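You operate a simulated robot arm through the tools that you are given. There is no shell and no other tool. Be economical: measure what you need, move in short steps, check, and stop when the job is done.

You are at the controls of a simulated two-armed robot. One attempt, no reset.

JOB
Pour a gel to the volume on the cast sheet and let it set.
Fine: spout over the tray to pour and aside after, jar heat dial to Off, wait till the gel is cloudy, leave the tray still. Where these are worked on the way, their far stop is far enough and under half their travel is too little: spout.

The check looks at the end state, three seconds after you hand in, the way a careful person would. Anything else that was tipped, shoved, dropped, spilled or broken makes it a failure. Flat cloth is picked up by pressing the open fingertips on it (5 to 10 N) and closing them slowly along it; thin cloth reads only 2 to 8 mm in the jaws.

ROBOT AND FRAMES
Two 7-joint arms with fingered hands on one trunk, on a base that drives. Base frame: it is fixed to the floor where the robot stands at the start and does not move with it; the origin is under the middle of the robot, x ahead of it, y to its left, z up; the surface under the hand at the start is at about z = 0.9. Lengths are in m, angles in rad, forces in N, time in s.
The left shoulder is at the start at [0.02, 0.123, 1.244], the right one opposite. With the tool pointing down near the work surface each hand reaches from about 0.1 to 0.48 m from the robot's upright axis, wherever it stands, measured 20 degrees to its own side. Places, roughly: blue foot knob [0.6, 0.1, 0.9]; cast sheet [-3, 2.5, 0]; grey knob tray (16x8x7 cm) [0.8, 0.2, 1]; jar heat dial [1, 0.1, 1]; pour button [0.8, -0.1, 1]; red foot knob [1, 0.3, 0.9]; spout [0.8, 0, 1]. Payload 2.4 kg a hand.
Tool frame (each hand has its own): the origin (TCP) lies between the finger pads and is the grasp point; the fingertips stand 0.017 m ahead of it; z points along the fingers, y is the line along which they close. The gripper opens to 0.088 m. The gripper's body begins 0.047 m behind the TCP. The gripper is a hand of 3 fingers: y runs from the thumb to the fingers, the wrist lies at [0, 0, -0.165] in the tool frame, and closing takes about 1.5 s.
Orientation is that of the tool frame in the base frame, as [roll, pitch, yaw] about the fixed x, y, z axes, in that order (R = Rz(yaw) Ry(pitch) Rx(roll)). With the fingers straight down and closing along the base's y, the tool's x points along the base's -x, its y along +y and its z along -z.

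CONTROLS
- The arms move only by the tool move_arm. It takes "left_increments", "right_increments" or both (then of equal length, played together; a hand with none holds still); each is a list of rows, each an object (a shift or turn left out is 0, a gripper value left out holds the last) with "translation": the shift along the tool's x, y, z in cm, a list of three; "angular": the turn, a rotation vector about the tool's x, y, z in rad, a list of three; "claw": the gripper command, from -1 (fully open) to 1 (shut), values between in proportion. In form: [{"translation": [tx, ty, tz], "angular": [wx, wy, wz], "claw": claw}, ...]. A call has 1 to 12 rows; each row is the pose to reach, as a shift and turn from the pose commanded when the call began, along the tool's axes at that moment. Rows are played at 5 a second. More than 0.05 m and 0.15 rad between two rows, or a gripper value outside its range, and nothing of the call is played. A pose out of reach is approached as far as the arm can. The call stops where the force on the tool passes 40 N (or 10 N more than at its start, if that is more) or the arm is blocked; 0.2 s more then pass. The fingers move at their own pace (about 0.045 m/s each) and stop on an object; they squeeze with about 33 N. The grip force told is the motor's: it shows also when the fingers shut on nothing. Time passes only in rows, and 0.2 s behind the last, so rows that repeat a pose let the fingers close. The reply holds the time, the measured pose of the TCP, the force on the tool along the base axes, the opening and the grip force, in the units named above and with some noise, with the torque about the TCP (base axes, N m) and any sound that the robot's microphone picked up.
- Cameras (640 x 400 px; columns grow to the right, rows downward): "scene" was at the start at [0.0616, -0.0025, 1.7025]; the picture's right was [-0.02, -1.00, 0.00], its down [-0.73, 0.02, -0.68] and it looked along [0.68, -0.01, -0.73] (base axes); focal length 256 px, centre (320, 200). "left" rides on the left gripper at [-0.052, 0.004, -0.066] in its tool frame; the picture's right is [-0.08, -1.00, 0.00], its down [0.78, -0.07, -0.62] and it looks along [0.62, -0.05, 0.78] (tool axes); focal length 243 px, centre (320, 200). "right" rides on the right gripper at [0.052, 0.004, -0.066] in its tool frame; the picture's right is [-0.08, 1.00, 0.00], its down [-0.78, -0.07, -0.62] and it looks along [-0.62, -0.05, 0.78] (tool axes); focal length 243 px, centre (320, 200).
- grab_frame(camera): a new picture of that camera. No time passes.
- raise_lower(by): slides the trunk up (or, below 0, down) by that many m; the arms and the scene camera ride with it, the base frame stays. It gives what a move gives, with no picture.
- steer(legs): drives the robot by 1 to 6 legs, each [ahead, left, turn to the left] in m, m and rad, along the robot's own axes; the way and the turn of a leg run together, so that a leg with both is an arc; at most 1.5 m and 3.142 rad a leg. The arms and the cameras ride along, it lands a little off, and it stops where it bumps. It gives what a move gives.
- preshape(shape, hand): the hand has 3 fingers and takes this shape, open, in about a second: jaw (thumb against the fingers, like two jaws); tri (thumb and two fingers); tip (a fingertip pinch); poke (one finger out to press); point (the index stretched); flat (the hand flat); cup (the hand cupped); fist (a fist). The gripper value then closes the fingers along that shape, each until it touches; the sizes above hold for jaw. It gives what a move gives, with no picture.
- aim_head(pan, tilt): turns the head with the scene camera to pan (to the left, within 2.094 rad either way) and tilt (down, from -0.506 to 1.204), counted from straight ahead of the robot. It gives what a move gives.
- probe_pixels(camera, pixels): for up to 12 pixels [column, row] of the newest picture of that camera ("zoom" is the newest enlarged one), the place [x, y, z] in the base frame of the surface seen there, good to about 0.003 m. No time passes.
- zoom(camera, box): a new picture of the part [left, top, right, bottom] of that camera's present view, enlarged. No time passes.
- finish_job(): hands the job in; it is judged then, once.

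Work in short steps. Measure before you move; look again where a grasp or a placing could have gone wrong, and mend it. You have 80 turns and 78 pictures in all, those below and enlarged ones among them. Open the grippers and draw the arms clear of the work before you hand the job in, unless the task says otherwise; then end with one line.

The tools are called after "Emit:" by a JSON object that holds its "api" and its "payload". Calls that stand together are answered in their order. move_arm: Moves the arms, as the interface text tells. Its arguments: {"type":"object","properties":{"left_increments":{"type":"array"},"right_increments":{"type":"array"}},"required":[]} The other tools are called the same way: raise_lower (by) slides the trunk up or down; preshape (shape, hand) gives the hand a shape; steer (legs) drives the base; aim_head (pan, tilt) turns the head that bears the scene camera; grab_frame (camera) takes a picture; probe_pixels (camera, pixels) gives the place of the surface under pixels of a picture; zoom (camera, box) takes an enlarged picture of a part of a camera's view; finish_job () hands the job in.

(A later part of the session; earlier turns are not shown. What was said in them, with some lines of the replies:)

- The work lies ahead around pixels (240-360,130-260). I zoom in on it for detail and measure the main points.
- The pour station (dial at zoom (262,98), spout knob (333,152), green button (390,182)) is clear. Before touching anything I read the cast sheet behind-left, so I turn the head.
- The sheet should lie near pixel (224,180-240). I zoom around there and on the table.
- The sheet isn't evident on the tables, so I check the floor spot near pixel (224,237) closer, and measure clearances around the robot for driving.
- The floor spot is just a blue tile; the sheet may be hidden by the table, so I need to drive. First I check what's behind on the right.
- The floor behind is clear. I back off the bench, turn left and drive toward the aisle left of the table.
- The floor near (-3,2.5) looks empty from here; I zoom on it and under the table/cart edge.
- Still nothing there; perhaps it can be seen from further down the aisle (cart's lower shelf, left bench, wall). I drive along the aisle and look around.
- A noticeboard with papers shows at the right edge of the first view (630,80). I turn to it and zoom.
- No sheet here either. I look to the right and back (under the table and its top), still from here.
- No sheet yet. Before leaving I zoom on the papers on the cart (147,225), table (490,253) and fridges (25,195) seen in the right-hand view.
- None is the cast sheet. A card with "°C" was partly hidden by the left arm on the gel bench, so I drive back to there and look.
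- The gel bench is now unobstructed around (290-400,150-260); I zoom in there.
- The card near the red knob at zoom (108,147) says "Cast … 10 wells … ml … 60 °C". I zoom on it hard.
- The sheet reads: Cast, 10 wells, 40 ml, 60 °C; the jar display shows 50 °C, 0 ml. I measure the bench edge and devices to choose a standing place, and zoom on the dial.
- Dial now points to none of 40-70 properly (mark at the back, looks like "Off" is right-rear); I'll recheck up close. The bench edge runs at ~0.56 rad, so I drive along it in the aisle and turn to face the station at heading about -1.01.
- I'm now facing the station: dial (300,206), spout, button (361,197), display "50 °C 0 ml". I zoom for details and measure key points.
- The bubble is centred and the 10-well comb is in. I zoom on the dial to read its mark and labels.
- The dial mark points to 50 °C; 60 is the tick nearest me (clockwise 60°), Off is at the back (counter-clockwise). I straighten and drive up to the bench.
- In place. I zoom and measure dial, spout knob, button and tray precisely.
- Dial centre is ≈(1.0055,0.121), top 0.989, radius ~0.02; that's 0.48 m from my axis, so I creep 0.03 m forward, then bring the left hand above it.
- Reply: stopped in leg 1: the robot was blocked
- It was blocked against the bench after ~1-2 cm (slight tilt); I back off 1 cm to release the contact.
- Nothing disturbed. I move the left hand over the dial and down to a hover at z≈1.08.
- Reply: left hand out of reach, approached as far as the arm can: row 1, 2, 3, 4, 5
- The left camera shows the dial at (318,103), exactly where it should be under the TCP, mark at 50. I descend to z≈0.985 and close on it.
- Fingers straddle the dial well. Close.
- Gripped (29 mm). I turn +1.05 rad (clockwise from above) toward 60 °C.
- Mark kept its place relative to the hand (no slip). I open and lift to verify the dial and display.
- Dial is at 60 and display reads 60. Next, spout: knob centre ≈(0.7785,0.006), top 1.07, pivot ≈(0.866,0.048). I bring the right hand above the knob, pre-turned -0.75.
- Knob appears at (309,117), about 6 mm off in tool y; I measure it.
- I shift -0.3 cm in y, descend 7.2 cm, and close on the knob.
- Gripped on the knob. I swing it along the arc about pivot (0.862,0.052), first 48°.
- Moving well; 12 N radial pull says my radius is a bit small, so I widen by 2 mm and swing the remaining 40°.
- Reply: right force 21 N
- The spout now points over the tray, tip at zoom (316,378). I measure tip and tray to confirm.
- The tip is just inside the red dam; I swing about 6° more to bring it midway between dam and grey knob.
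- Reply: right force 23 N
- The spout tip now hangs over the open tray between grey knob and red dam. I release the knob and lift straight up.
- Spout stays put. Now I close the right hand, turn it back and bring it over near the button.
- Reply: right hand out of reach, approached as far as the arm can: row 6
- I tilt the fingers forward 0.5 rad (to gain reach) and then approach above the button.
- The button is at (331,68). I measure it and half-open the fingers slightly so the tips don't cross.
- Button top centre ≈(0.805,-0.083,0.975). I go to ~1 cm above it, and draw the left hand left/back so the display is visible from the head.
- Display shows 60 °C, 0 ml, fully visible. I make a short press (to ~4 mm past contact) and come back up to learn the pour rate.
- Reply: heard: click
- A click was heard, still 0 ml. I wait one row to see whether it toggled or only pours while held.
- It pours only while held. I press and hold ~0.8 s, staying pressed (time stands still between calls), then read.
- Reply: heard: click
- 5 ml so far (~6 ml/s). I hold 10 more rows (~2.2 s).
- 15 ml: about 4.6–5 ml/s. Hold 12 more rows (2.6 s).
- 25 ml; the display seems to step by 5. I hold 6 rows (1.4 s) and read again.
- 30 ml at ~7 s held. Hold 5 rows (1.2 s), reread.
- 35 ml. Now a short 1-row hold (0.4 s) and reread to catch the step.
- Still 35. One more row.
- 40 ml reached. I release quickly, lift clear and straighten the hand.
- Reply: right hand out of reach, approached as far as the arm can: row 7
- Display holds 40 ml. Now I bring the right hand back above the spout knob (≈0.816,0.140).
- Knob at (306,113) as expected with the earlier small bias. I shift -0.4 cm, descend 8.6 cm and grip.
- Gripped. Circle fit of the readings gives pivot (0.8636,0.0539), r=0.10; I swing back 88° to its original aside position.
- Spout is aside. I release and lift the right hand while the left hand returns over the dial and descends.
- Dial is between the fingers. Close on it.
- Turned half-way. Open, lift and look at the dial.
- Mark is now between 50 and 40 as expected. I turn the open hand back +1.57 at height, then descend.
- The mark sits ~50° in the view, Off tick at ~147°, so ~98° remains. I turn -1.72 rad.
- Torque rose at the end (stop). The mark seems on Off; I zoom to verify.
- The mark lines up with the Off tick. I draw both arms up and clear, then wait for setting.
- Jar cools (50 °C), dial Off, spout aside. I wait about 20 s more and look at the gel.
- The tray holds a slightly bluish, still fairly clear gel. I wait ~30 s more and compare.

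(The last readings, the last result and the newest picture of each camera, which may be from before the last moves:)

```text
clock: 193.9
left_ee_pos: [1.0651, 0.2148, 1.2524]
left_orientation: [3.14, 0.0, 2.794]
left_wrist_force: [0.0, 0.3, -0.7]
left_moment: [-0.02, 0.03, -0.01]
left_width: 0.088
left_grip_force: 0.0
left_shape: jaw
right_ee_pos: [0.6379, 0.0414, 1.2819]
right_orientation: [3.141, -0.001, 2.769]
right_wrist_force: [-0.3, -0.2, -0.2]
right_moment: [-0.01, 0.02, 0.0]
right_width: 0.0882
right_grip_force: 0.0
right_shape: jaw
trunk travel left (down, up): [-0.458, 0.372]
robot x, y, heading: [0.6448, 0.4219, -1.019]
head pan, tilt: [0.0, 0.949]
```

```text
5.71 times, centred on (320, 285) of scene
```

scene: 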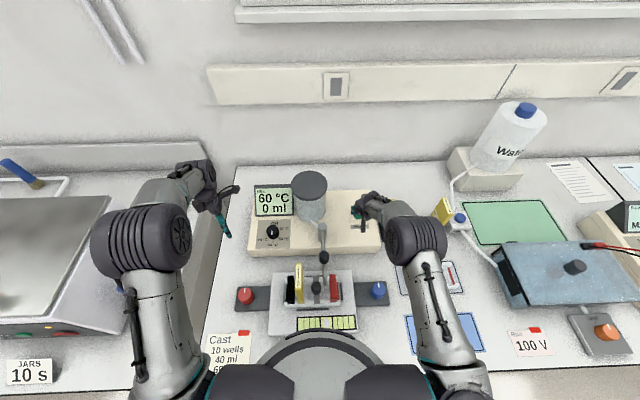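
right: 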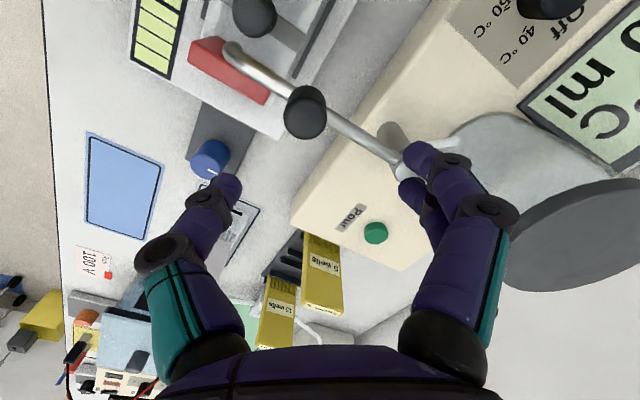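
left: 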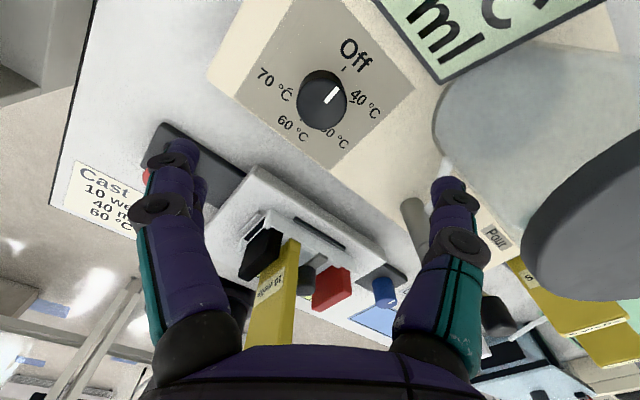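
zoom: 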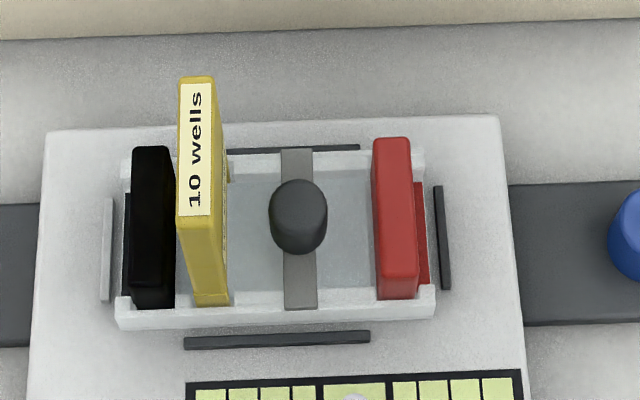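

No visible change yet (still translucent). I wait ~50 s more.

Emit:
{"api": "move_arm", "payload": {"left_increments": [{"claw": -1}, {"claw": -1}, {"claw": -1}, {"claw": -1}, {"claw": -1}, {"claw": -1}, {"claw": -1}, {"claw": -1}, {"claw": -1}, {"claw": -1}, {"claw": -1}, {"claw": -1}]}}

Emit:
{"api": "move_arm", "payload": {"left_increments": [{"claw": -1}, {"claw": -1}, {"claw": -1}, {"claw": -1}, {"claw": -1}, {"claw": -1}, {"claw": -1}, {"claw": -1}, {"claw": -1}, {"claw": -1}, {"claw": -1}, {"claw": -1}]}}

Emit:
{"api": "move_arm", "payload": {"left_increments": [{"claw": -1}, {"claw": -1}, {"claw": -1}, {"claw": -1}, {"claw": -1}, {"claw": -1}, {"claw": -1}, {"claw": -1}, {"claw": -1}, {"claw": -1}, {"claw": -1}, {"claw": -1}]}}

Emit:
{"api": "move_arm", "payload": {"left_increments": [{"claw": -1}, {"claw": -1}, {"claw": -1}, {"claw": -1}, {"claw": -1}, {"claw": -1}, {"claw": -1}, {"claw": -1}, {"claw": -1}, {"claw": -1}, {"claw": -1}, {"claw": -1}]}}

Emit:
{"api": "move_arm", "payload": {"left_increments": [{"claw": -1}, {"claw": -1}, {"claw": -1}, {"claw": -1}, {"claw": -1}, {"claw": -1}, {"claw": -1}, {"claw": -1}, {"claw": -1}, {"claw": -1}, {"claw": -1}, {"claw": -1}]}}

Emit:
{"api": "move_arm", "payload": {"left_increments": [{"claw": -1}, {"claw": -1}, {"claw": -1}, {"claw": -1}, {"claw": -1}, {"claw": -1}, {"claw": -1}, {"claw": -1}, {"claw": -1}, {"claw": -1}, {"claw": -1}, {"claw": -1}]}}

Emit:
{"api": "move_arm", "payload": {"left_increments": [{"claw": -1}, {"claw": -1}, {"claw": -1}, {"claw": -1}, {"claw": -1}, {"claw": -1}, {"claw": -1}, {"claw": -1}, {"claw": -1}, {"claw": -1}, {"claw": -1}, {"claw": -1}]}}

Emit:
{"api": "move_arm", "payload": {"left_increments": [{"claw": -1}, {"claw": -1}, {"claw": -1}, {"claw": -1}, {"claw": -1}, {"claw": -1}, {"claw": -1}, {"claw": -1}, {"claw": -1}, {"claw": -1}, {"claw": -1}, {"claw": -1}]}}

Emit:
{"api": "move_arm", "payload": {"left_increments": [{"claw": -1}, {"claw": -1}, {"claw": -1}, {"claw": -1}, {"claw": -1}, {"claw": -1}, {"claw": -1}, {"claw": -1}, {"claw": -1}, {"claw": -1}, {"claw": -1}, {"claw": -1}]}}

Emit:
{"api": "move_arm", "payload": {"left_increments": [{"claw": -1}, {"claw": -1}, {"claw": -1}, {"claw": -1}, {"claw": -1}, {"claw": -1}, {"claw": -1}, {"claw": -1}, {"claw": -1}, {"claw": -1}, {"claw": -1}, {"claw": -1}]}}

Emit:
{"api": "move_arm", "payload": {"left_increments": [{"claw": -1}, {"claw": -1}, {"claw": -1}, {"claw": -1}, {"claw": -1}, {"claw": -1}, {"claw": -1}, {"claw": -1}, {"claw": -1}, {"claw": -1}, {"claw": -1}, {"claw": -1}]}}

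Emit:
{"api": "move_arm", "payload": {"left_increments": [{"claw": -1}, {"claw": -1}, {"claw": -1}, {"claw": -1}, {"claw": -1}, {"claw": -1}, {"claw": -1}, {"claw": -1}, {"claw": -1}, {"claw": -1}, {"claw": -1}, {"claw": -1}]}}

Emit:
{"api": "move_arm", "payload": {"left_increments": [{"claw": -1}, {"claw": -1}, {"claw": -1}, {"claw": -1}, {"claw": -1}, {"claw": -1}, {"claw": -1}, {"claw": -1}, {"claw": -1}, {"claw": -1}, {"claw": -1}, {"claw": -1}]}}

Emit:
{"api": "move_arm", "payload": {"left_increments": [{"claw": -1}, {"claw": -1}, {"claw": -1}, {"claw": -1}, {"claw": -1}, {"claw": -1}, {"claw": -1}, {"claw": -1}, {"claw": -1}, {"claw": -1}, {"claw": -1}, {"claw": -1}]}}

Emit:
{"api": "move_arm", "payload": {"left_increments": [{"claw": -1}, {"claw": -1}, {"claw": -1}, {"claw": -1}, {"claw": -1}, {"claw": -1}, {"claw": -1}, {"claw": -1}, {"claw": -1}, {"claw": -1}, {"claw": -1}, {"claw": -1}]}}

Emit:
{"api": "move_arm", "payload": {"left_increments": [{"claw": -1}, {"claw": -1}, {"claw": -1}, {"claw": -1}, {"claw": -1}, {"claw": -1}, {"claw": -1}, {"claw": -1}, {"claw": -1}, {"claw": -1}, {"claw": -1}, {"claw": -1}]}}

Emit:
{"api": "move_arm", "payload": {"left_increments": [{"claw": -1}, {"claw": -1}, {"claw": -1}, {"claw": -1}, {"claw": -1}, {"claw": -1}, {"claw": -1}, {"claw": -1}, {"claw": -1}, {"claw": -1}, {"claw": -1}, {"claw": -1}]}}

Emit:
{"api": "move_arm", "payload": {"left_increments": [{"claw": -1}, {"claw": -1}, {"claw": -1}, {"claw": -1}, {"claw": -1}, {"claw": -1}, {"claw": -1}, {"claw": -1}, {"claw": -1}, {"claw": -1}, {"claw": -1}, {"claw": -1}]}}

```text
clock: 196.5
left_ee_pos: [1.0658, 0.2143, 1.2523]
left_orientation: [-3.141, 0.0, 2.796]
left_wrist_force: [-0.2, 0.3, 0.1]
left_moment: [0.02, -0.02, 0.0]
left_width: 0.0878
left_grip_force: 0.0
left_shape: jaw
right_ee_pos: [0.6382, 0.0412, 1.2822]
right_orientation: [-3.142, 0.001, 2.771]
right_wrist_force: [-0.5, 0.3, -0.5]
right_moment: [0.0, -0.01, -0.02]
right_width: 0.0879
right_grip_force: 0.1
right_shape: jaw
trunk travel left (down, up): [-0.458, 0.372]
robot x, y, heading: [0.6425, 0.4231, -1.014]
head pan, tilt: [0.0, 0.949]
```

```text
clock: 199.1
left_ee_pos: [1.0655, 0.2152, 1.253]
left_orientation: [3.14, 0.0, 2.795]
left_wrist_force: [-0.3, -0.5, 0.9]
left_moment: [0.05, 0.03, 0.01]
left_width: 0.0877
left_grip_force: 0.1
left_shape: jaw
right_ee_pos: [0.6375, 0.0418, 1.2818]
right_orientation: [3.141, 0.0, 2.77]
right_wrist_force: [-0.8, 0.2, 0.2]
right_moment: [-0.02, -0.01, 0.03]
right_width: 0.088
right_grip_force: 0.0
right_shape: jaw
trunk travel left (down, up): [-0.458, 0.372]
robot x, y, heading: [0.6462, 0.4219, -1.014]
head pan, tilt: [0.0, 0.949]
```

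```text
clock: 201.7
left_ee_pos: [1.0649, 0.214, 1.2522]
left_orientation: [-3.141, 0.0, 2.795]
left_wrist_force: [-0.2, -0.1, 0.3]
left_moment: [0.0, 0.02, 0.01]
left_width: 0.0878
left_grip_force: 0.0
left_shape: jaw
right_ee_pos: [0.6371, 0.042, 1.2813]
right_orientation: [-3.141, 0.0, 2.771]
right_wrist_force: [-0.5, -0.3, -0.2]
right_moment: [0.02, -0.02, -0.02]
right_width: 0.0876
right_grip_force: 0.0
right_shape: jaw
trunk travel left (down, up): [-0.458, 0.372]
robot x, y, heading: [0.6477, 0.4165, -1.017]
head pan, tilt: [0.0, 0.949]
```

```text
clock: 204.3
left_ee_pos: [1.0662, 0.2142, 1.2524]
left_orientation: [-3.14, 0.0, 2.795]
left_wrist_force: [-0.8, 0.0, 0.0]
left_moment: [0.03, 0.0, 0.0]
left_width: 0.0878
left_grip_force: 0.2
left_shape: jaw
right_ee_pos: [0.6363, 0.0407, 1.2824]
right_orientation: [3.141, 0.0, 2.769]
right_wrist_force: [0.2, 0.6, 0.2]
right_moment: [0.03, -0.02, 0.02]
right_width: 0.0882
right_grip_force: 0.1
right_shape: jaw
trunk travel left (down, up): [-0.458, 0.372]
robot x, y, heading: [0.649, 0.4179, -1.019]
head pan, tilt: [0.0, 0.949]
```

```text
clock: 206.9
left_ee_pos: [1.0658, 0.2147, 1.2541]
left_orientation: [-3.141, 0.0, 2.796]
left_wrist_force: [-0.2, -0.6, 0.0]
left_moment: [0.02, -0.03, 0.01]
left_width: 0.0878
left_grip_force: 0.0
left_shape: jaw
right_ee_pos: [0.6373, 0.0425, 1.2816]
right_orientation: [-3.141, 0.0, 2.771]
right_wrist_force: [0.3, 0.8, -0.9]
right_moment: [-0.04, 0.02, 0.0]
right_width: 0.0881
right_grip_force: 0.1
right_shape: jaw
trunk travel left (down, up): [-0.458, 0.372]
robot x, y, heading: [0.6457, 0.4207, -1.019]
head pan, tilt: [0.0, 0.949]
```

```text
clock: 209.5
left_ee_pos: [1.0663, 0.2145, 1.2531]
left_orientation: [-3.141, 0.0, 2.794]
left_wrist_force: [0.8, -0.1, 0.0]
left_moment: [0.0, -0.03, 0.03]
left_width: 0.0878
left_grip_force: 0.0
left_shape: jaw
right_ee_pos: [0.6369, 0.0408, 1.2815]
right_orientation: [3.141, 0.0, 2.771]
right_wrist_force: [0.2, 0.8, 0.5]
right_moment: [-0.04, 0.02, 0.0]
right_width: 0.0877
right_grip_force: 0.0
right_shape: jaw
trunk travel left (down, up): [-0.458, 0.372]
robot x, y, heading: [0.6462, 0.4197, -1.016]
head pan, tilt: [0.0, 0.949]
```

```text
clock: 212.1
left_ee_pos: [1.0662, 0.2149, 1.2534]
left_orientation: [-3.141, -0.001, 2.793]
left_wrist_force: [0.0, 0.4, 0.8]
left_moment: [0.02, 0.01, 0.01]
left_width: 0.0879
left_grip_force: 0.0
left_shape: jaw
right_ee_pos: [0.6368, 0.0419, 1.2819]
right_orientation: [-3.14, 0.0, 2.769]
right_wrist_force: [0.5, 0.2, 0.3]
right_moment: [-0.01, 0.05, 0.0]
right_width: 0.0881
right_grip_force: 0.0
right_shape: jaw
trunk travel left (down, up): [-0.458, 0.372]
robot x, y, heading: [0.6479, 0.4179, -1.016]
head pan, tilt: [0.0, 0.949]
```

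```text
clock: 214.7
left_ee_pos: [1.0648, 0.2146, 1.2532]
left_orientation: [-3.141, 0.0, 2.795]
left_wrist_force: [-0.5, 0.1, -0.6]
left_moment: [-0.01, 0.01, 0.01]
left_width: 0.088
left_grip_force: 0.1
left_shape: jaw
right_ee_pos: [0.6375, 0.0412, 1.2828]
right_orientation: [3.141, 0.0, 2.77]
right_wrist_force: [0.5, 0.2, 0.0]
right_moment: [0.01, 0.03, -0.04]
right_width: 0.088
right_grip_force: 0.0
right_shape: jaw
trunk travel left (down, up): [-0.458, 0.372]
robot x, y, heading: [0.6466, 0.421, -1.014]
head pan, tilt: [0.0, 0.949]
```

```text
clock: 217.3
left_ee_pos: [1.065, 0.2155, 1.2526]
left_orientation: [-3.14, -0.001, 2.795]
left_wrist_force: [0.1, -0.6, 0.9]
left_moment: [0.02, 0.0, 0.02]
left_width: 0.0879
left_grip_force: 0.0
left_shape: jaw
right_ee_pos: [0.6375, 0.0417, 1.2815]
right_orientation: [3.141, -0.001, 2.77]
right_wrist_force: [-0.8, 0.3, -0.5]
right_moment: [0.02, -0.01, 0.0]
right_width: 0.0878
right_grip_force: 0.1
right_shape: jaw
trunk travel left (down, up): [-0.458, 0.372]
robot x, y, heading: [0.6486, 0.4166, -1.019]
head pan, tilt: [0.0, 0.949]
```

```text
clock: 219.9
left_ee_pos: [1.0657, 0.2149, 1.2531]
left_orientation: [3.141, 0.0, 2.794]
left_wrist_force: [1.1, -0.6, 0.0]
left_moment: [-0.01, 0.0, -0.02]
left_width: 0.0879
left_grip_force: 0.0
left_shape: jaw
right_ee_pos: [0.6363, 0.0411, 1.2827]
right_orientation: [3.14, 0.002, 2.77]
right_wrist_force: [-0.2, 0.0, 0.7]
right_moment: [0.02, 0.01, 0.0]
right_width: 0.0878
right_grip_force: 0.0
right_shape: jaw
trunk travel left (down, up): [-0.458, 0.372]
robot x, y, heading: [0.6485, 0.4234, -1.021]
head pan, tilt: [0.0, 0.949]
```

```text
clock: 222.5
left_ee_pos: [1.0658, 0.2158, 1.2539]
left_orientation: [3.141, 0.0, 2.794]
left_wrist_force: [-0.8, 0.3, 0.2]
left_moment: [0.01, 0.01, -0.01]
left_width: 0.0877
left_grip_force: 0.1
left_shape: jaw
right_ee_pos: [0.6363, 0.0411, 1.2814]
right_orientation: [3.141, 0.001, 2.769]
right_wrist_force: [-0.3, 0.5, -0.1]
right_moment: [0.01, -0.01, 0.03]
right_width: 0.0879
right_grip_force: 0.1
right_shape: jaw
trunk travel left (down, up): [-0.458, 0.372]
robot x, y, heading: [0.649, 0.4187, -1.019]
head pan, tilt: [0.0, 0.949]
```

```text
clock: 225.1
left_ee_pos: [1.0656, 0.2149, 1.2525]
left_orientation: [-3.141, 0.002, 2.792]
left_wrist_force: [-0.3, -0.3, -0.4]
left_moment: [0.03, -0.03, 0.02]
left_width: 0.088
left_grip_force: 0.0
left_shape: jaw
right_ee_pos: [0.6369, 0.0415, 1.2814]
right_orientation: [3.14, 0.001, 2.772]
right_wrist_force: [0.3, 0.2, 0.7]
right_moment: [-0.01, 0.01, 0.0]
right_width: 0.088
right_grip_force: 0.1
right_shape: jaw
trunk travel left (down, up): [-0.458, 0.372]
robot x, y, heading: [0.6468, 0.427, -1.018]
head pan, tilt: [0.0, 0.949]
```

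```text
clock: 227.7
left_ee_pos: [1.0645, 0.2145, 1.2517]
left_orientation: [3.141, 0.0, 2.795]
left_wrist_force: [-0.2, -0.3, -0.2]
left_moment: [-0.01, 0.01, -0.03]
left_width: 0.0881
left_grip_force: 0.0
left_shape: jaw
right_ee_pos: [0.6364, 0.0424, 1.2819]
right_orientation: [-3.141, -0.002, 2.77]
right_wrist_force: [-0.2, -1.0, -0.3]
right_moment: [0.02, -0.02, -0.03]
right_width: 0.088
right_grip_force: 0.1
right_shape: jaw
trunk travel left (down, up): [-0.458, 0.372]
robot x, y, heading: [0.6458, 0.4233, -1.019]
head pan, tilt: [0.0, 0.949]
```

```text
clock: 230.3
left_ee_pos: [1.0651, 0.2153, 1.2522]
left_orientation: [-3.141, -0.002, 2.795]
left_wrist_force: [-0.3, -0.1, 0.2]
left_moment: [-0.01, 0.02, -0.03]
left_width: 0.0882
left_grip_force: 0.1
left_shape: jaw
right_ee_pos: [0.6369, 0.0408, 1.282]
right_orientation: [3.14, 0.0, 2.769]
right_wrist_force: [0.7, 0.3, 0.2]
right_moment: [0.0, 0.03, 0.0]
right_width: 0.0881
right_grip_force: 0.0
right_shape: jaw
trunk travel left (down, up): [-0.458, 0.372]
robot x, y, heading: [0.644, 0.4189, -1.021]
head pan, tilt: [0.0, 0.949]
```

```text
clock: 232.9
left_ee_pos: [1.0657, 0.2139, 1.2526]
left_orientation: [3.14, 0.0, 2.794]
left_wrist_force: [-0.1, -0.3, 0.3]
left_moment: [0.02, 0.0, 0.0]
left_width: 0.0879
left_grip_force: 0.0
left_shape: jaw
right_ee_pos: [0.6363, 0.0412, 1.2823]
right_orientation: [3.141, 0.0, 2.771]
right_wrist_force: [0.0, 0.6, 0.0]
right_moment: [0.02, -0.02, 0.0]
right_width: 0.0879
right_grip_force: 0.0
right_shape: jaw
trunk travel left (down, up): [-0.458, 0.372]
robot x, y, heading: [0.6478, 0.4204, -1.02]
head pan, tilt: [0.0, 0.949]
```

```text
clock: 235.5
left_ee_pos: [1.0658, 0.2151, 1.2531]
left_orientation: [3.141, 0.001, 2.794]
left_wrist_force: [-0.1, -0.3, 0.2]
left_moment: [0.0, 0.0, 0.0]
left_width: 0.0879
left_grip_force: 0.0
left_shape: jaw
right_ee_pos: [0.6382, 0.042, 1.2822]
right_orientation: [-3.141, -0.001, 2.77]
right_wrist_force: [0.0, -0.6, -0.3]
right_moment: [0.0, 0.03, 0.01]
right_width: 0.088
right_grip_force: 0.1
right_shape: jaw
trunk travel left (down, up): [-0.458, 0.372]
robot x, y, heading: [0.6466, 0.4238, -1.02]
head pan, tilt: [0.0, 0.949]
```

```text
clock: 238.1
left_ee_pos: [1.0654, 0.2146, 1.2524]
left_orientation: [-3.141, 0.001, 2.797]
left_wrist_force: [-0.1, -0.6, -0.2]
left_moment: [-0.02, 0.0, -0.01]
left_width: 0.0879
left_grip_force: 0.0
left_shape: jaw
right_ee_pos: [0.6375, 0.0425, 1.2823]
right_orientation: [-3.141, 0.0, 2.77]
right_wrist_force: [0.9, 0.7, 0.1]
right_moment: [-0.02, 0.02, 0.01]
right_width: 0.0877
right_grip_force: 0.1
right_shape: jaw
trunk travel left (down, up): [-0.458, 0.372]
robot x, y, heading: [0.6455, 0.4184, -1.014]
head pan, tilt: [0.0, 0.949]
```

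```text
clock: 240.7
left_ee_pos: [1.0646, 0.2143, 1.2523]
left_orientation: [3.141, -0.001, 2.794]
left_wrist_force: [-0.1, -0.3, -0.2]
left_moment: [0.0, -0.02, 0.01]
left_width: 0.0877
left_grip_force: 0.1
left_shape: jaw
right_ee_pos: [0.6368, 0.0416, 1.2818]
right_orientation: [3.141, 0.0, 2.769]
right_wrist_force: [-0.3, 0.4, -0.8]
right_moment: [0.0, -0.03, 0.01]
right_width: 0.0877
right_grip_force: 0.0
right_shape: jaw
trunk travel left (down, up): [-0.458, 0.372]
robot x, y, heading: [0.6446, 0.4199, -1.022]
head pan, tilt: [0.0, 0.949]
```

Emit:
{"api": "zoom", "payload": {"camera": "scene", "box": [230, 170, 390, 320]}}

```text
2.67 times, centred on (310, 245) of scene
```

zoom: 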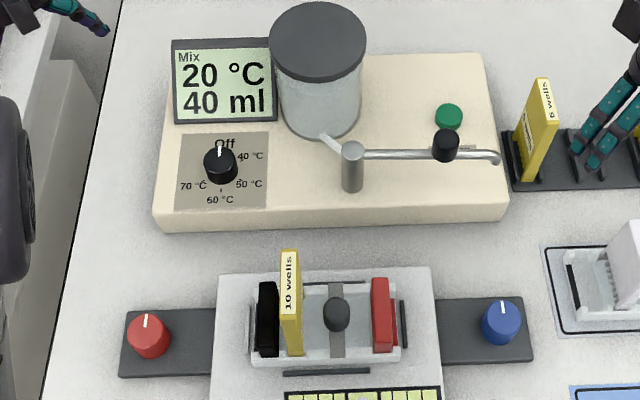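

Jar is at 20 °C. I zoom on the gel for comparison.

Emit:
{"api": "zoom", "payload": {"camera": "scene", "box": [295, 270, 345, 305]}}

```text
11.43 times, centred on (320, 288) of scene
```

zoom: 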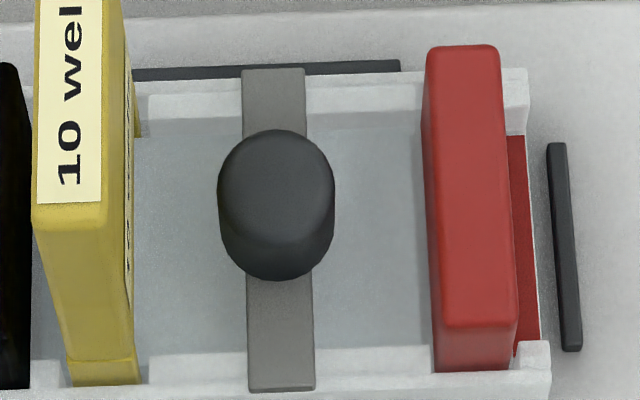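

The gel surface is a uniform bluish grey; I can't tell for certain it is cloudy, so I wait another ~50 s before the last look.

Emit:
{"api": "move_arm", "payload": {"left_increments": [{"claw": -1}, {"claw": -1}, {"claw": -1}, {"claw": -1}, {"claw": -1}, {"claw": -1}, {"claw": -1}, {"claw": -1}, {"claw": -1}, {"claw": -1}, {"claw": -1}, {"claw": -1}]}}

Emit:
{"api": "move_arm", "payload": {"left_increments": [{"claw": -1}, {"claw": -1}, {"claw": -1}, {"claw": -1}, {"claw": -1}, {"claw": -1}, {"claw": -1}, {"claw": -1}, {"claw": -1}, {"claw": -1}, {"claw": -1}, {"claw": -1}]}}

Emit:
{"api": "move_arm", "payload": {"left_increments": [{"claw": -1}, {"claw": -1}, {"claw": -1}, {"claw": -1}, {"claw": -1}, {"claw": -1}, {"claw": -1}, {"claw": -1}, {"claw": -1}, {"claw": -1}, {"claw": -1}, {"claw": -1}]}}

Emit:
{"api": "move_arm", "payload": {"left_increments": [{"claw": -1}, {"claw": -1}, {"claw": -1}, {"claw": -1}, {"claw": -1}, {"claw": -1}, {"claw": -1}, {"claw": -1}, {"claw": -1}, {"claw": -1}, {"claw": -1}, {"claw": -1}]}}

Emit:
{"api": "move_arm", "payload": {"left_increments": [{"claw": -1}, {"claw": -1}, {"claw": -1}, {"claw": -1}, {"claw": -1}, {"claw": -1}, {"claw": -1}, {"claw": -1}, {"claw": -1}, {"claw": -1}, {"claw": -1}, {"claw": -1}]}}

Emit:
{"api": "move_arm", "payload": {"left_increments": [{"claw": -1}, {"claw": -1}, {"claw": -1}, {"claw": -1}, {"claw": -1}, {"claw": -1}, {"claw": -1}, {"claw": -1}, {"claw": -1}, {"claw": -1}, {"claw": -1}, {"claw": -1}]}}

Emit:
{"api": "move_arm", "payload": {"left_increments": [{"claw": -1}, {"claw": -1}, {"claw": -1}, {"claw": -1}, {"claw": -1}, {"claw": -1}, {"claw": -1}, {"claw": -1}, {"claw": -1}, {"claw": -1}, {"claw": -1}, {"claw": -1}]}}

Emit:
{"api": "move_arm", "payload": {"left_increments": [{"claw": -1}, {"claw": -1}, {"claw": -1}, {"claw": -1}, {"claw": -1}, {"claw": -1}, {"claw": -1}, {"claw": -1}, {"claw": -1}, {"claw": -1}, {"claw": -1}, {"claw": -1}]}}

Emit:
{"api": "move_arm", "payload": {"left_increments": [{"claw": -1}, {"claw": -1}, {"claw": -1}, {"claw": -1}, {"claw": -1}, {"claw": -1}, {"claw": -1}, {"claw": -1}, {"claw": -1}, {"claw": -1}, {"claw": -1}, {"claw": -1}]}}

Emit:
{"api": "move_arm", "payload": {"left_increments": [{"claw": -1}, {"claw": -1}, {"claw": -1}, {"claw": -1}, {"claw": -1}, {"claw": -1}, {"claw": -1}, {"claw": -1}, {"claw": -1}, {"claw": -1}, {"claw": -1}, {"claw": -1}]}}

Emit:
{"api": "move_arm", "payload": {"left_increments": [{"claw": -1}, {"claw": -1}, {"claw": -1}, {"claw": -1}, {"claw": -1}, {"claw": -1}, {"claw": -1}, {"claw": -1}, {"claw": -1}, {"claw": -1}, {"claw": -1}, {"claw": -1}]}}

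Emit:
{"api": "move_arm", "payload": {"left_increments": [{"claw": -1}, {"claw": -1}, {"claw": -1}, {"claw": -1}, {"claw": -1}, {"claw": -1}, {"claw": -1}, {"claw": -1}, {"claw": -1}, {"claw": -1}, {"claw": -1}, {"claw": -1}]}}

Emit:
{"api": "move_arm", "payload": {"left_increments": [{"claw": -1}, {"claw": -1}, {"claw": -1}, {"claw": -1}, {"claw": -1}, {"claw": -1}, {"claw": -1}, {"claw": -1}, {"claw": -1}, {"claw": -1}, {"claw": -1}, {"claw": -1}]}}

Emit:
{"api": "move_arm", "payload": {"left_increments": [{"claw": -1}, {"claw": -1}, {"claw": -1}, {"claw": -1}, {"claw": -1}, {"claw": -1}, {"claw": -1}, {"claw": -1}, {"claw": -1}, {"claw": -1}, {"claw": -1}, {"claw": -1}]}}

Emit:
{"api": "move_arm", "payload": {"left_increments": [{"claw": -1}, {"claw": -1}, {"claw": -1}, {"claw": -1}, {"claw": -1}, {"claw": -1}, {"claw": -1}, {"claw": -1}, {"claw": -1}, {"claw": -1}, {"claw": -1}, {"claw": -1}]}}

Emit:
{"api": "move_arm", "payload": {"left_increments": [{"claw": -1}, {"claw": -1}, {"claw": -1}, {"claw": -1}, {"claw": -1}, {"claw": -1}, {"claw": -1}, {"claw": -1}, {"claw": -1}, {"claw": -1}, {"claw": -1}, {"claw": -1}]}}

Emit:
{"api": "move_arm", "payload": {"left_increments": [{"claw": -1}, {"claw": -1}, {"claw": -1}, {"claw": -1}, {"claw": -1}, {"claw": -1}, {"claw": -1}, {"claw": -1}, {"claw": -1}, {"claw": -1}, {"claw": -1}, {"claw": -1}]}}

Emit:
{"api": "move_arm", "payload": {"left_increments": [{"claw": -1}, {"claw": -1}, {"claw": -1}, {"claw": -1}, {"claw": -1}, {"claw": -1}, {"claw": -1}, {"claw": -1}, {"claw": -1}, {"claw": -1}, {"claw": -1}, {"claw": -1}]}}

```text
clock: 243.3
left_ee_pos: [1.066, 0.2141, 1.2532]
left_orientation: [3.141, 0.001, 2.794]
left_wrist_force: [0.1, 0.3, 0.2]
left_moment: [-0.03, 0.0, -0.01]
left_width: 0.088
left_grip_force: 0.1
left_shape: jaw
right_ee_pos: [0.6369, 0.0416, 1.2821]
right_orientation: [-3.141, 0.001, 2.769]
right_wrist_force: [0.5, 0.5, -0.3]
right_moment: [0.0, -0.01, 0.0]
right_width: 0.0878
right_grip_force: 0.1
right_shape: jaw
trunk travel left (down, up): [-0.458, 0.372]
robot x, y, heading: [0.6475, 0.4188, -1.023]
head pan, tilt: [0.0, 0.949]
```

```text
clock: 245.9
left_ee_pos: [1.0665, 0.2137, 1.2536]
left_orientation: [3.141, 0.001, 2.794]
left_wrist_force: [1.0, -0.2, 0.3]
left_moment: [0.02, 0.0, -0.04]
left_width: 0.088
left_grip_force: 0.0
left_shape: jaw
right_ee_pos: [0.6376, 0.0426, 1.2815]
right_orientation: [-3.14, 0.002, 2.77]
right_wrist_force: [-0.3, 0.6, -0.8]
right_moment: [0.01, -0.01, 0.02]
right_width: 0.088
right_grip_force: 0.0
right_shape: jaw
trunk travel left (down, up): [-0.458, 0.372]
robot x, y, heading: [0.6435, 0.4219, -1.018]
head pan, tilt: [0.0, 0.949]
```

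```text
clock: 248.5
left_ee_pos: [1.0652, 0.2157, 1.2525]
left_orientation: [-3.141, 0.0, 2.793]
left_wrist_force: [0.5, 0.3, -0.3]
left_moment: [0.03, 0.02, -0.01]
left_width: 0.088
left_grip_force: 0.1
left_shape: jaw
right_ee_pos: [0.6368, 0.0416, 1.2819]
right_orientation: [3.141, -0.001, 2.771]
right_wrist_force: [-1.1, 0.6, 0.5]
right_moment: [-0.03, 0.0, 0.02]
right_width: 0.0877
right_grip_force: 0.1
right_shape: jaw
trunk travel left (down, up): [-0.458, 0.372]
robot x, y, heading: [0.6452, 0.4269, -1.018]
head pan, tilt: [0.0, 0.949]
```

```text
clock: 251.1
left_ee_pos: [1.0649, 0.2137, 1.2522]
left_orientation: [-3.141, 0.0, 2.793]
left_wrist_force: [0.1, -0.2, 0.6]
left_moment: [-0.02, -0.01, -0.04]
left_width: 0.0881
left_grip_force: 0.1
left_shape: jaw
right_ee_pos: [0.6378, 0.0417, 1.2821]
right_orientation: [3.141, -0.001, 2.769]
right_wrist_force: [0.3, 0.2, 0.4]
right_moment: [0.02, 0.0, 0.01]
right_width: 0.0876
right_grip_force: 0.0
right_shape: jaw
trunk travel left (down, up): [-0.458, 0.372]
robot x, y, heading: [0.645, 0.4205, -1.022]
head pan, tilt: [0.0, 0.949]
```

```text
clock: 253.7
left_ee_pos: [1.0664, 0.2156, 1.2518]
left_orientation: [-3.141, 0.0, 2.793]
left_wrist_force: [0.7, 0.2, -0.7]
left_moment: [0.0, 0.0, 0.01]
left_width: 0.0876
left_grip_force: 0.1
left_shape: jaw
right_ee_pos: [0.6375, 0.0405, 1.2829]
right_orientation: [3.141, 0.001, 2.771]
right_wrist_force: [0.3, -0.7, -0.6]
right_moment: [-0.02, 0.04, -0.01]
right_width: 0.0882
right_grip_force: 0.0
right_shape: jaw
trunk travel left (down, up): [-0.458, 0.372]
robot x, y, heading: [0.6499, 0.4229, -1.02]
head pan, tilt: [0.0, 0.949]
```

```text
clock: 256.3
left_ee_pos: [1.0651, 0.2151, 1.2531]
left_orientation: [-3.141, 0.001, 2.794]
left_wrist_force: [0.1, 0.2, -0.2]
left_moment: [0.02, 0.01, -0.01]
left_width: 0.0876
left_grip_force: 0.0
left_shape: jaw
right_ee_pos: [0.6364, 0.0415, 1.2815]
right_orientation: [3.142, 0.0, 2.771]
right_wrist_force: [0.1, 0.2, 0.5]
right_moment: [0.0, -0.01, 0.01]
right_width: 0.0876
right_grip_force: 0.1
right_shape: jaw
trunk travel left (down, up): [-0.458, 0.372]
robot x, y, heading: [0.6473, 0.4238, -1.017]
head pan, tilt: [0.0, 0.949]
```

```text
clock: 258.9
left_ee_pos: [1.0647, 0.2149, 1.2537]
left_orientation: [-3.14, 0.001, 2.794]
left_wrist_force: [-0.2, -0.6, 0.2]
left_moment: [0.0, 0.0, 0.0]
left_width: 0.0876
left_grip_force: 0.2
left_shape: jaw
right_ee_pos: [0.6364, 0.0421, 1.2816]
right_orientation: [3.14, -0.001, 2.77]
right_wrist_force: [0.7, 0.2, 0.6]
right_moment: [-0.01, 0.0, 0.0]
right_width: 0.0881
right_grip_force: 0.0
right_shape: jaw
trunk travel left (down, up): [-0.458, 0.372]
robot x, y, heading: [0.6493, 0.4208, -1.019]
head pan, tilt: [0.0, 0.949]
```

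```text
clock: 261.5
left_ee_pos: [1.0647, 0.2159, 1.252]
left_orientation: [-3.141, 0.001, 2.794]
left_wrist_force: [0.0, 1.4, -0.2]
left_moment: [0.0, -0.01, 0.03]
left_width: 0.088
left_grip_force: 0.1
left_shape: jaw
right_ee_pos: [0.6365, 0.0414, 1.2822]
right_orientation: [3.141, 0.002, 2.769]
right_wrist_force: [0.1, 0.4, 0.3]
right_moment: [-0.04, 0.02, -0.02]
right_width: 0.088
right_grip_force: 0.2
right_shape: jaw
trunk travel left (down, up): [-0.458, 0.372]
robot x, y, heading: [0.6465, 0.4209, -1.017]
head pan, tilt: [0.0, 0.949]
```

```text
clock: 264.1
left_ee_pos: [1.0652, 0.2154, 1.2531]
left_orientation: [3.14, 0.0, 2.794]
left_wrist_force: [-0.2, 0.7, -0.1]
left_moment: [-0.01, -0.02, 0.03]
left_width: 0.088
left_grip_force: 0.1
left_shape: jaw
right_ee_pos: [0.6368, 0.0414, 1.2821]
right_orientation: [3.141, -0.001, 2.771]
right_wrist_force: [0.4, 0.8, 0.0]
right_moment: [-0.02, 0.02, -0.01]
right_width: 0.0877
right_grip_force: 0.0
right_shape: jaw
trunk travel left (down, up): [-0.458, 0.372]
robot x, y, heading: [0.6463, 0.4222, -1.019]
head pan, tilt: [0.0, 0.949]
```

```text
clock: 266.7
left_ee_pos: [1.0652, 0.2149, 1.2534]
left_orientation: [-3.141, 0.001, 2.795]
left_wrist_force: [0.1, -0.4, 0.6]
left_moment: [0.03, 0.01, 0.04]
left_width: 0.0878
left_grip_force: 0.1
left_shape: jaw
right_ee_pos: [0.6381, 0.0415, 1.2823]
right_orientation: [-3.141, 0.0, 2.77]
right_wrist_force: [-0.1, -0.2, 0.1]
right_moment: [0.02, -0.05, 0.01]
right_width: 0.0879
right_grip_force: 0.0
right_shape: jaw
trunk travel left (down, up): [-0.458, 0.372]
robot x, y, heading: [0.6462, 0.4181, -1.017]
head pan, tilt: [0.0, 0.949]
```

```text
clock: 269.3
left_ee_pos: [1.0657, 0.2134, 1.2526]
left_orientation: [-3.142, 0.0, 2.794]
left_wrist_force: [-0.6, -0.3, 0.1]
left_moment: [-0.02, 0.02, 0.01]
left_width: 0.0878
left_grip_force: 0.0
left_shape: jaw
right_ee_pos: [0.6361, 0.0417, 1.2822]
right_orientation: [-3.14, 0.001, 2.771]
right_wrist_force: [-0.5, 0.1, -0.1]
right_moment: [0.02, -0.02, 0.02]
right_width: 0.0881
right_grip_force: 0.1
right_shape: jaw
trunk travel left (down, up): [-0.458, 0.372]
robot x, y, heading: [0.6466, 0.4221, -1.019]
head pan, tilt: [0.0, 0.949]
```

```text
clock: 271.9
left_ee_pos: [1.066, 0.2142, 1.2517]
left_orientation: [3.141, -0.001, 2.794]
left_wrist_force: [0.9, 0.4, 0.7]
left_moment: [0.0, 0.04, -0.01]
left_width: 0.088
left_grip_force: 0.0
left_shape: jaw
right_ee_pos: [0.637, 0.0411, 1.2822]
right_orientation: [3.141, 0.0, 2.771]
right_wrist_force: [0.8, 0.3, 0.2]
right_moment: [0.03, 0.01, -0.03]
right_width: 0.0881
right_grip_force: 0.1
right_shape: jaw
trunk travel left (down, up): [-0.458, 0.372]
robot x, y, heading: [0.6481, 0.4217, -1.021]
head pan, tilt: [0.0, 0.949]
```

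```text
clock: 274.5
left_ee_pos: [1.0658, 0.2147, 1.2532]
left_orientation: [3.141, 0.0, 2.796]
left_wrist_force: [-0.7, 0.0, -0.1]
left_moment: [0.01, -0.02, -0.02]
left_width: 0.088
left_grip_force: 0.1
left_shape: jaw
right_ee_pos: [0.6378, 0.0419, 1.2823]
right_orientation: [3.141, -0.001, 2.771]
right_wrist_force: [0.6, -0.5, -0.1]
right_moment: [-0.02, -0.04, -0.03]
right_width: 0.0881
right_grip_force: 0.0
right_shape: jaw
trunk travel left (down, up): [-0.458, 0.372]
robot x, y, heading: [0.6436, 0.4223, -1.016]
head pan, tilt: [0.0, 0.949]
```

```text
clock: 277.1
left_ee_pos: [1.0659, 0.2158, 1.2529]
left_orientation: [-3.141, 0.0, 2.795]
left_wrist_force: [0.9, -0.2, 0.0]
left_moment: [0.0, 0.0, -0.01]
left_width: 0.0878
left_grip_force: 0.0
left_shape: jaw
right_ee_pos: [0.6361, 0.0416, 1.2818]
right_orientation: [-3.14, 0.0, 2.768]
right_wrist_force: [-0.3, 0.4, 0.4]
right_moment: [-0.02, -0.04, 0.02]
right_width: 0.0878
right_grip_force: 0.1
right_shape: jaw
trunk travel left (down, up): [-0.458, 0.372]
robot x, y, heading: [0.6449, 0.4223, -1.015]
head pan, tilt: [0.0, 0.949]
```

```text
clock: 279.7
left_ee_pos: [1.0648, 0.2157, 1.2524]
left_orientation: [-3.141, 0.001, 2.793]
left_wrist_force: [-0.5, -0.6, -0.2]
left_moment: [-0.01, -0.01, 0.02]
left_width: 0.0878
left_grip_force: 0.0
left_shape: jaw
right_ee_pos: [0.6374, 0.0431, 1.2817]
right_orientation: [-3.141, 0.0, 2.769]
right_wrist_force: [0.3, 0.3, -0.7]
right_moment: [0.02, -0.03, 0.0]
right_width: 0.0878
right_grip_force: 0.1
right_shape: jaw
trunk travel left (down, up): [-0.458, 0.372]
robot x, y, heading: [0.6478, 0.4236, -1.023]
head pan, tilt: [0.0, 0.949]
```

```text
clock: 282.3
left_ee_pos: [1.0654, 0.2145, 1.2526]
left_orientation: [3.14, -0.001, 2.795]
left_wrist_force: [0.3, -0.7, -0.3]
left_moment: [-0.03, 0.01, 0.01]
left_width: 0.088
left_grip_force: 0.1
left_shape: jaw
right_ee_pos: [0.6371, 0.0415, 1.2826]
right_orientation: [-3.141, 0.0, 2.77]
right_wrist_force: [0.0, -0.2, -1.0]
right_moment: [0.01, -0.04, -0.01]
right_width: 0.0883
right_grip_force: 0.1
right_shape: jaw
trunk travel left (down, up): [-0.458, 0.372]
robot x, y, heading: [0.6394, 0.4218, -1.019]
head pan, tilt: [0.0, 0.949]
```

```text
clock: 284.9
left_ee_pos: [1.0649, 0.2149, 1.2527]
left_orientation: [-3.141, 0.0, 2.795]
left_wrist_force: [-0.7, -0.8, -0.4]
left_moment: [0.02, 0.02, 0.02]
left_width: 0.0879
left_grip_force: 0.1
left_shape: jaw
right_ee_pos: [0.6359, 0.0416, 1.2813]
right_orientation: [3.141, 0.0, 2.77]
right_wrist_force: [0.1, -0.4, -0.3]
right_moment: [-0.01, 0.0, 0.01]
right_width: 0.0878
right_grip_force: 0.1
right_shape: jaw
trunk travel left (down, up): [-0.458, 0.372]
robot x, y, heading: [0.6449, 0.4214, -1.017]
head pan, tilt: [0.0, 0.949]
```

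```text
clock: 287.5
left_ee_pos: [1.0657, 0.2144, 1.2542]
left_orientation: [-3.141, 0.002, 2.793]
left_wrist_force: [-0.7, -0.3, 0.6]
left_moment: [-0.02, -0.03, -0.03]
left_width: 0.0882
left_grip_force: 0.0
left_shape: jaw
right_ee_pos: [0.6365, 0.041, 1.2811]
right_orientation: [3.141, 0.001, 2.77]
right_wrist_force: [0.4, -0.2, 0.6]
right_moment: [-0.02, 0.0, 0.0]
right_width: 0.0878
right_grip_force: 0.0
right_shape: jaw
trunk travel left (down, up): [-0.458, 0.372]
robot x, y, heading: [0.6462, 0.4193, -1.015]
head pan, tilt: [0.0, 0.949]
```

Emit:
{"api": "move_arm", "payload": {"left_increments": [{"claw": -1}, {"claw": -1}, {"claw": -1}, {"claw": -1}, {"claw": -1}, {"claw": -1}, {"claw": -1}, {"claw": -1}, {"claw": -1}, {"claw": -1}, {"claw": -1}, {"claw": -1}]}}

Emit:
{"api": "zoom", "payload": {"camera": "scene", "box": [295, 270, 345, 305]}}

```text
clock: 290.1
left_ee_pos: [1.065, 0.2145, 1.2526]
left_orientation: [-3.141, -0.001, 2.794]
left_wrist_force: [-0.3, 0.2, 0.3]
left_moment: [0.04, -0.01, -0.01]
left_width: 0.0881
left_grip_force: 0.0
left_shape: jaw
right_ee_pos: [0.6371, 0.0419, 1.2818]
right_orientation: [-3.141, -0.001, 2.77]
right_wrist_force: [-0.5, 0.1, -0.6]
right_moment: [-0.01, 0.05, 0.02]
right_width: 0.0878
right_grip_force: 0.0
right_shape: jaw
trunk travel left (down, up): [-0.458, 0.372]
robot x, y, heading: [0.6463, 0.42, -1.016]
head pan, tilt: [0.0, 0.949]
```

```text
11.43 times, centred on (320, 288) of scene
```

zoom: 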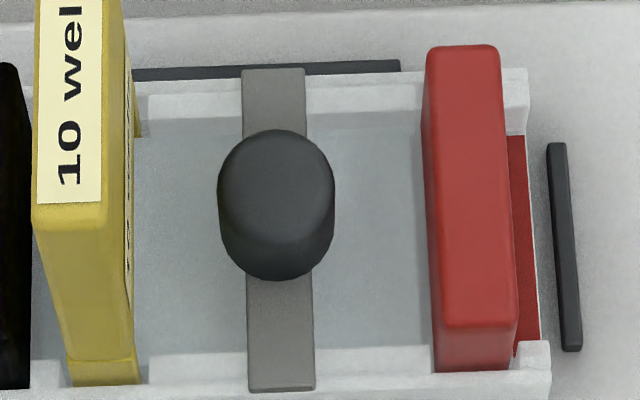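

Between clock 168 and 290 the gel has kept the same uniform, pale milky look (lighter than the bare tray was), so it has set. The spout is aside, the dial is Off, the display reads 40 ml and the arms are clear, so I hand in.

Emit:
{"api": "finish_job", "payload": {}}

```text
The job is handed in.
```

I poured 40 ml of gel at 60 °C, as the cast sheet asks, and handed the job in. I couldn't clearly see the gel turn cloudy. It is paler than the empty tray was and didn't change from clock 168 to 290, so I judged it set. The spout is aside, the dial is at Off, I never touched the tray, and both arms are open and clear.
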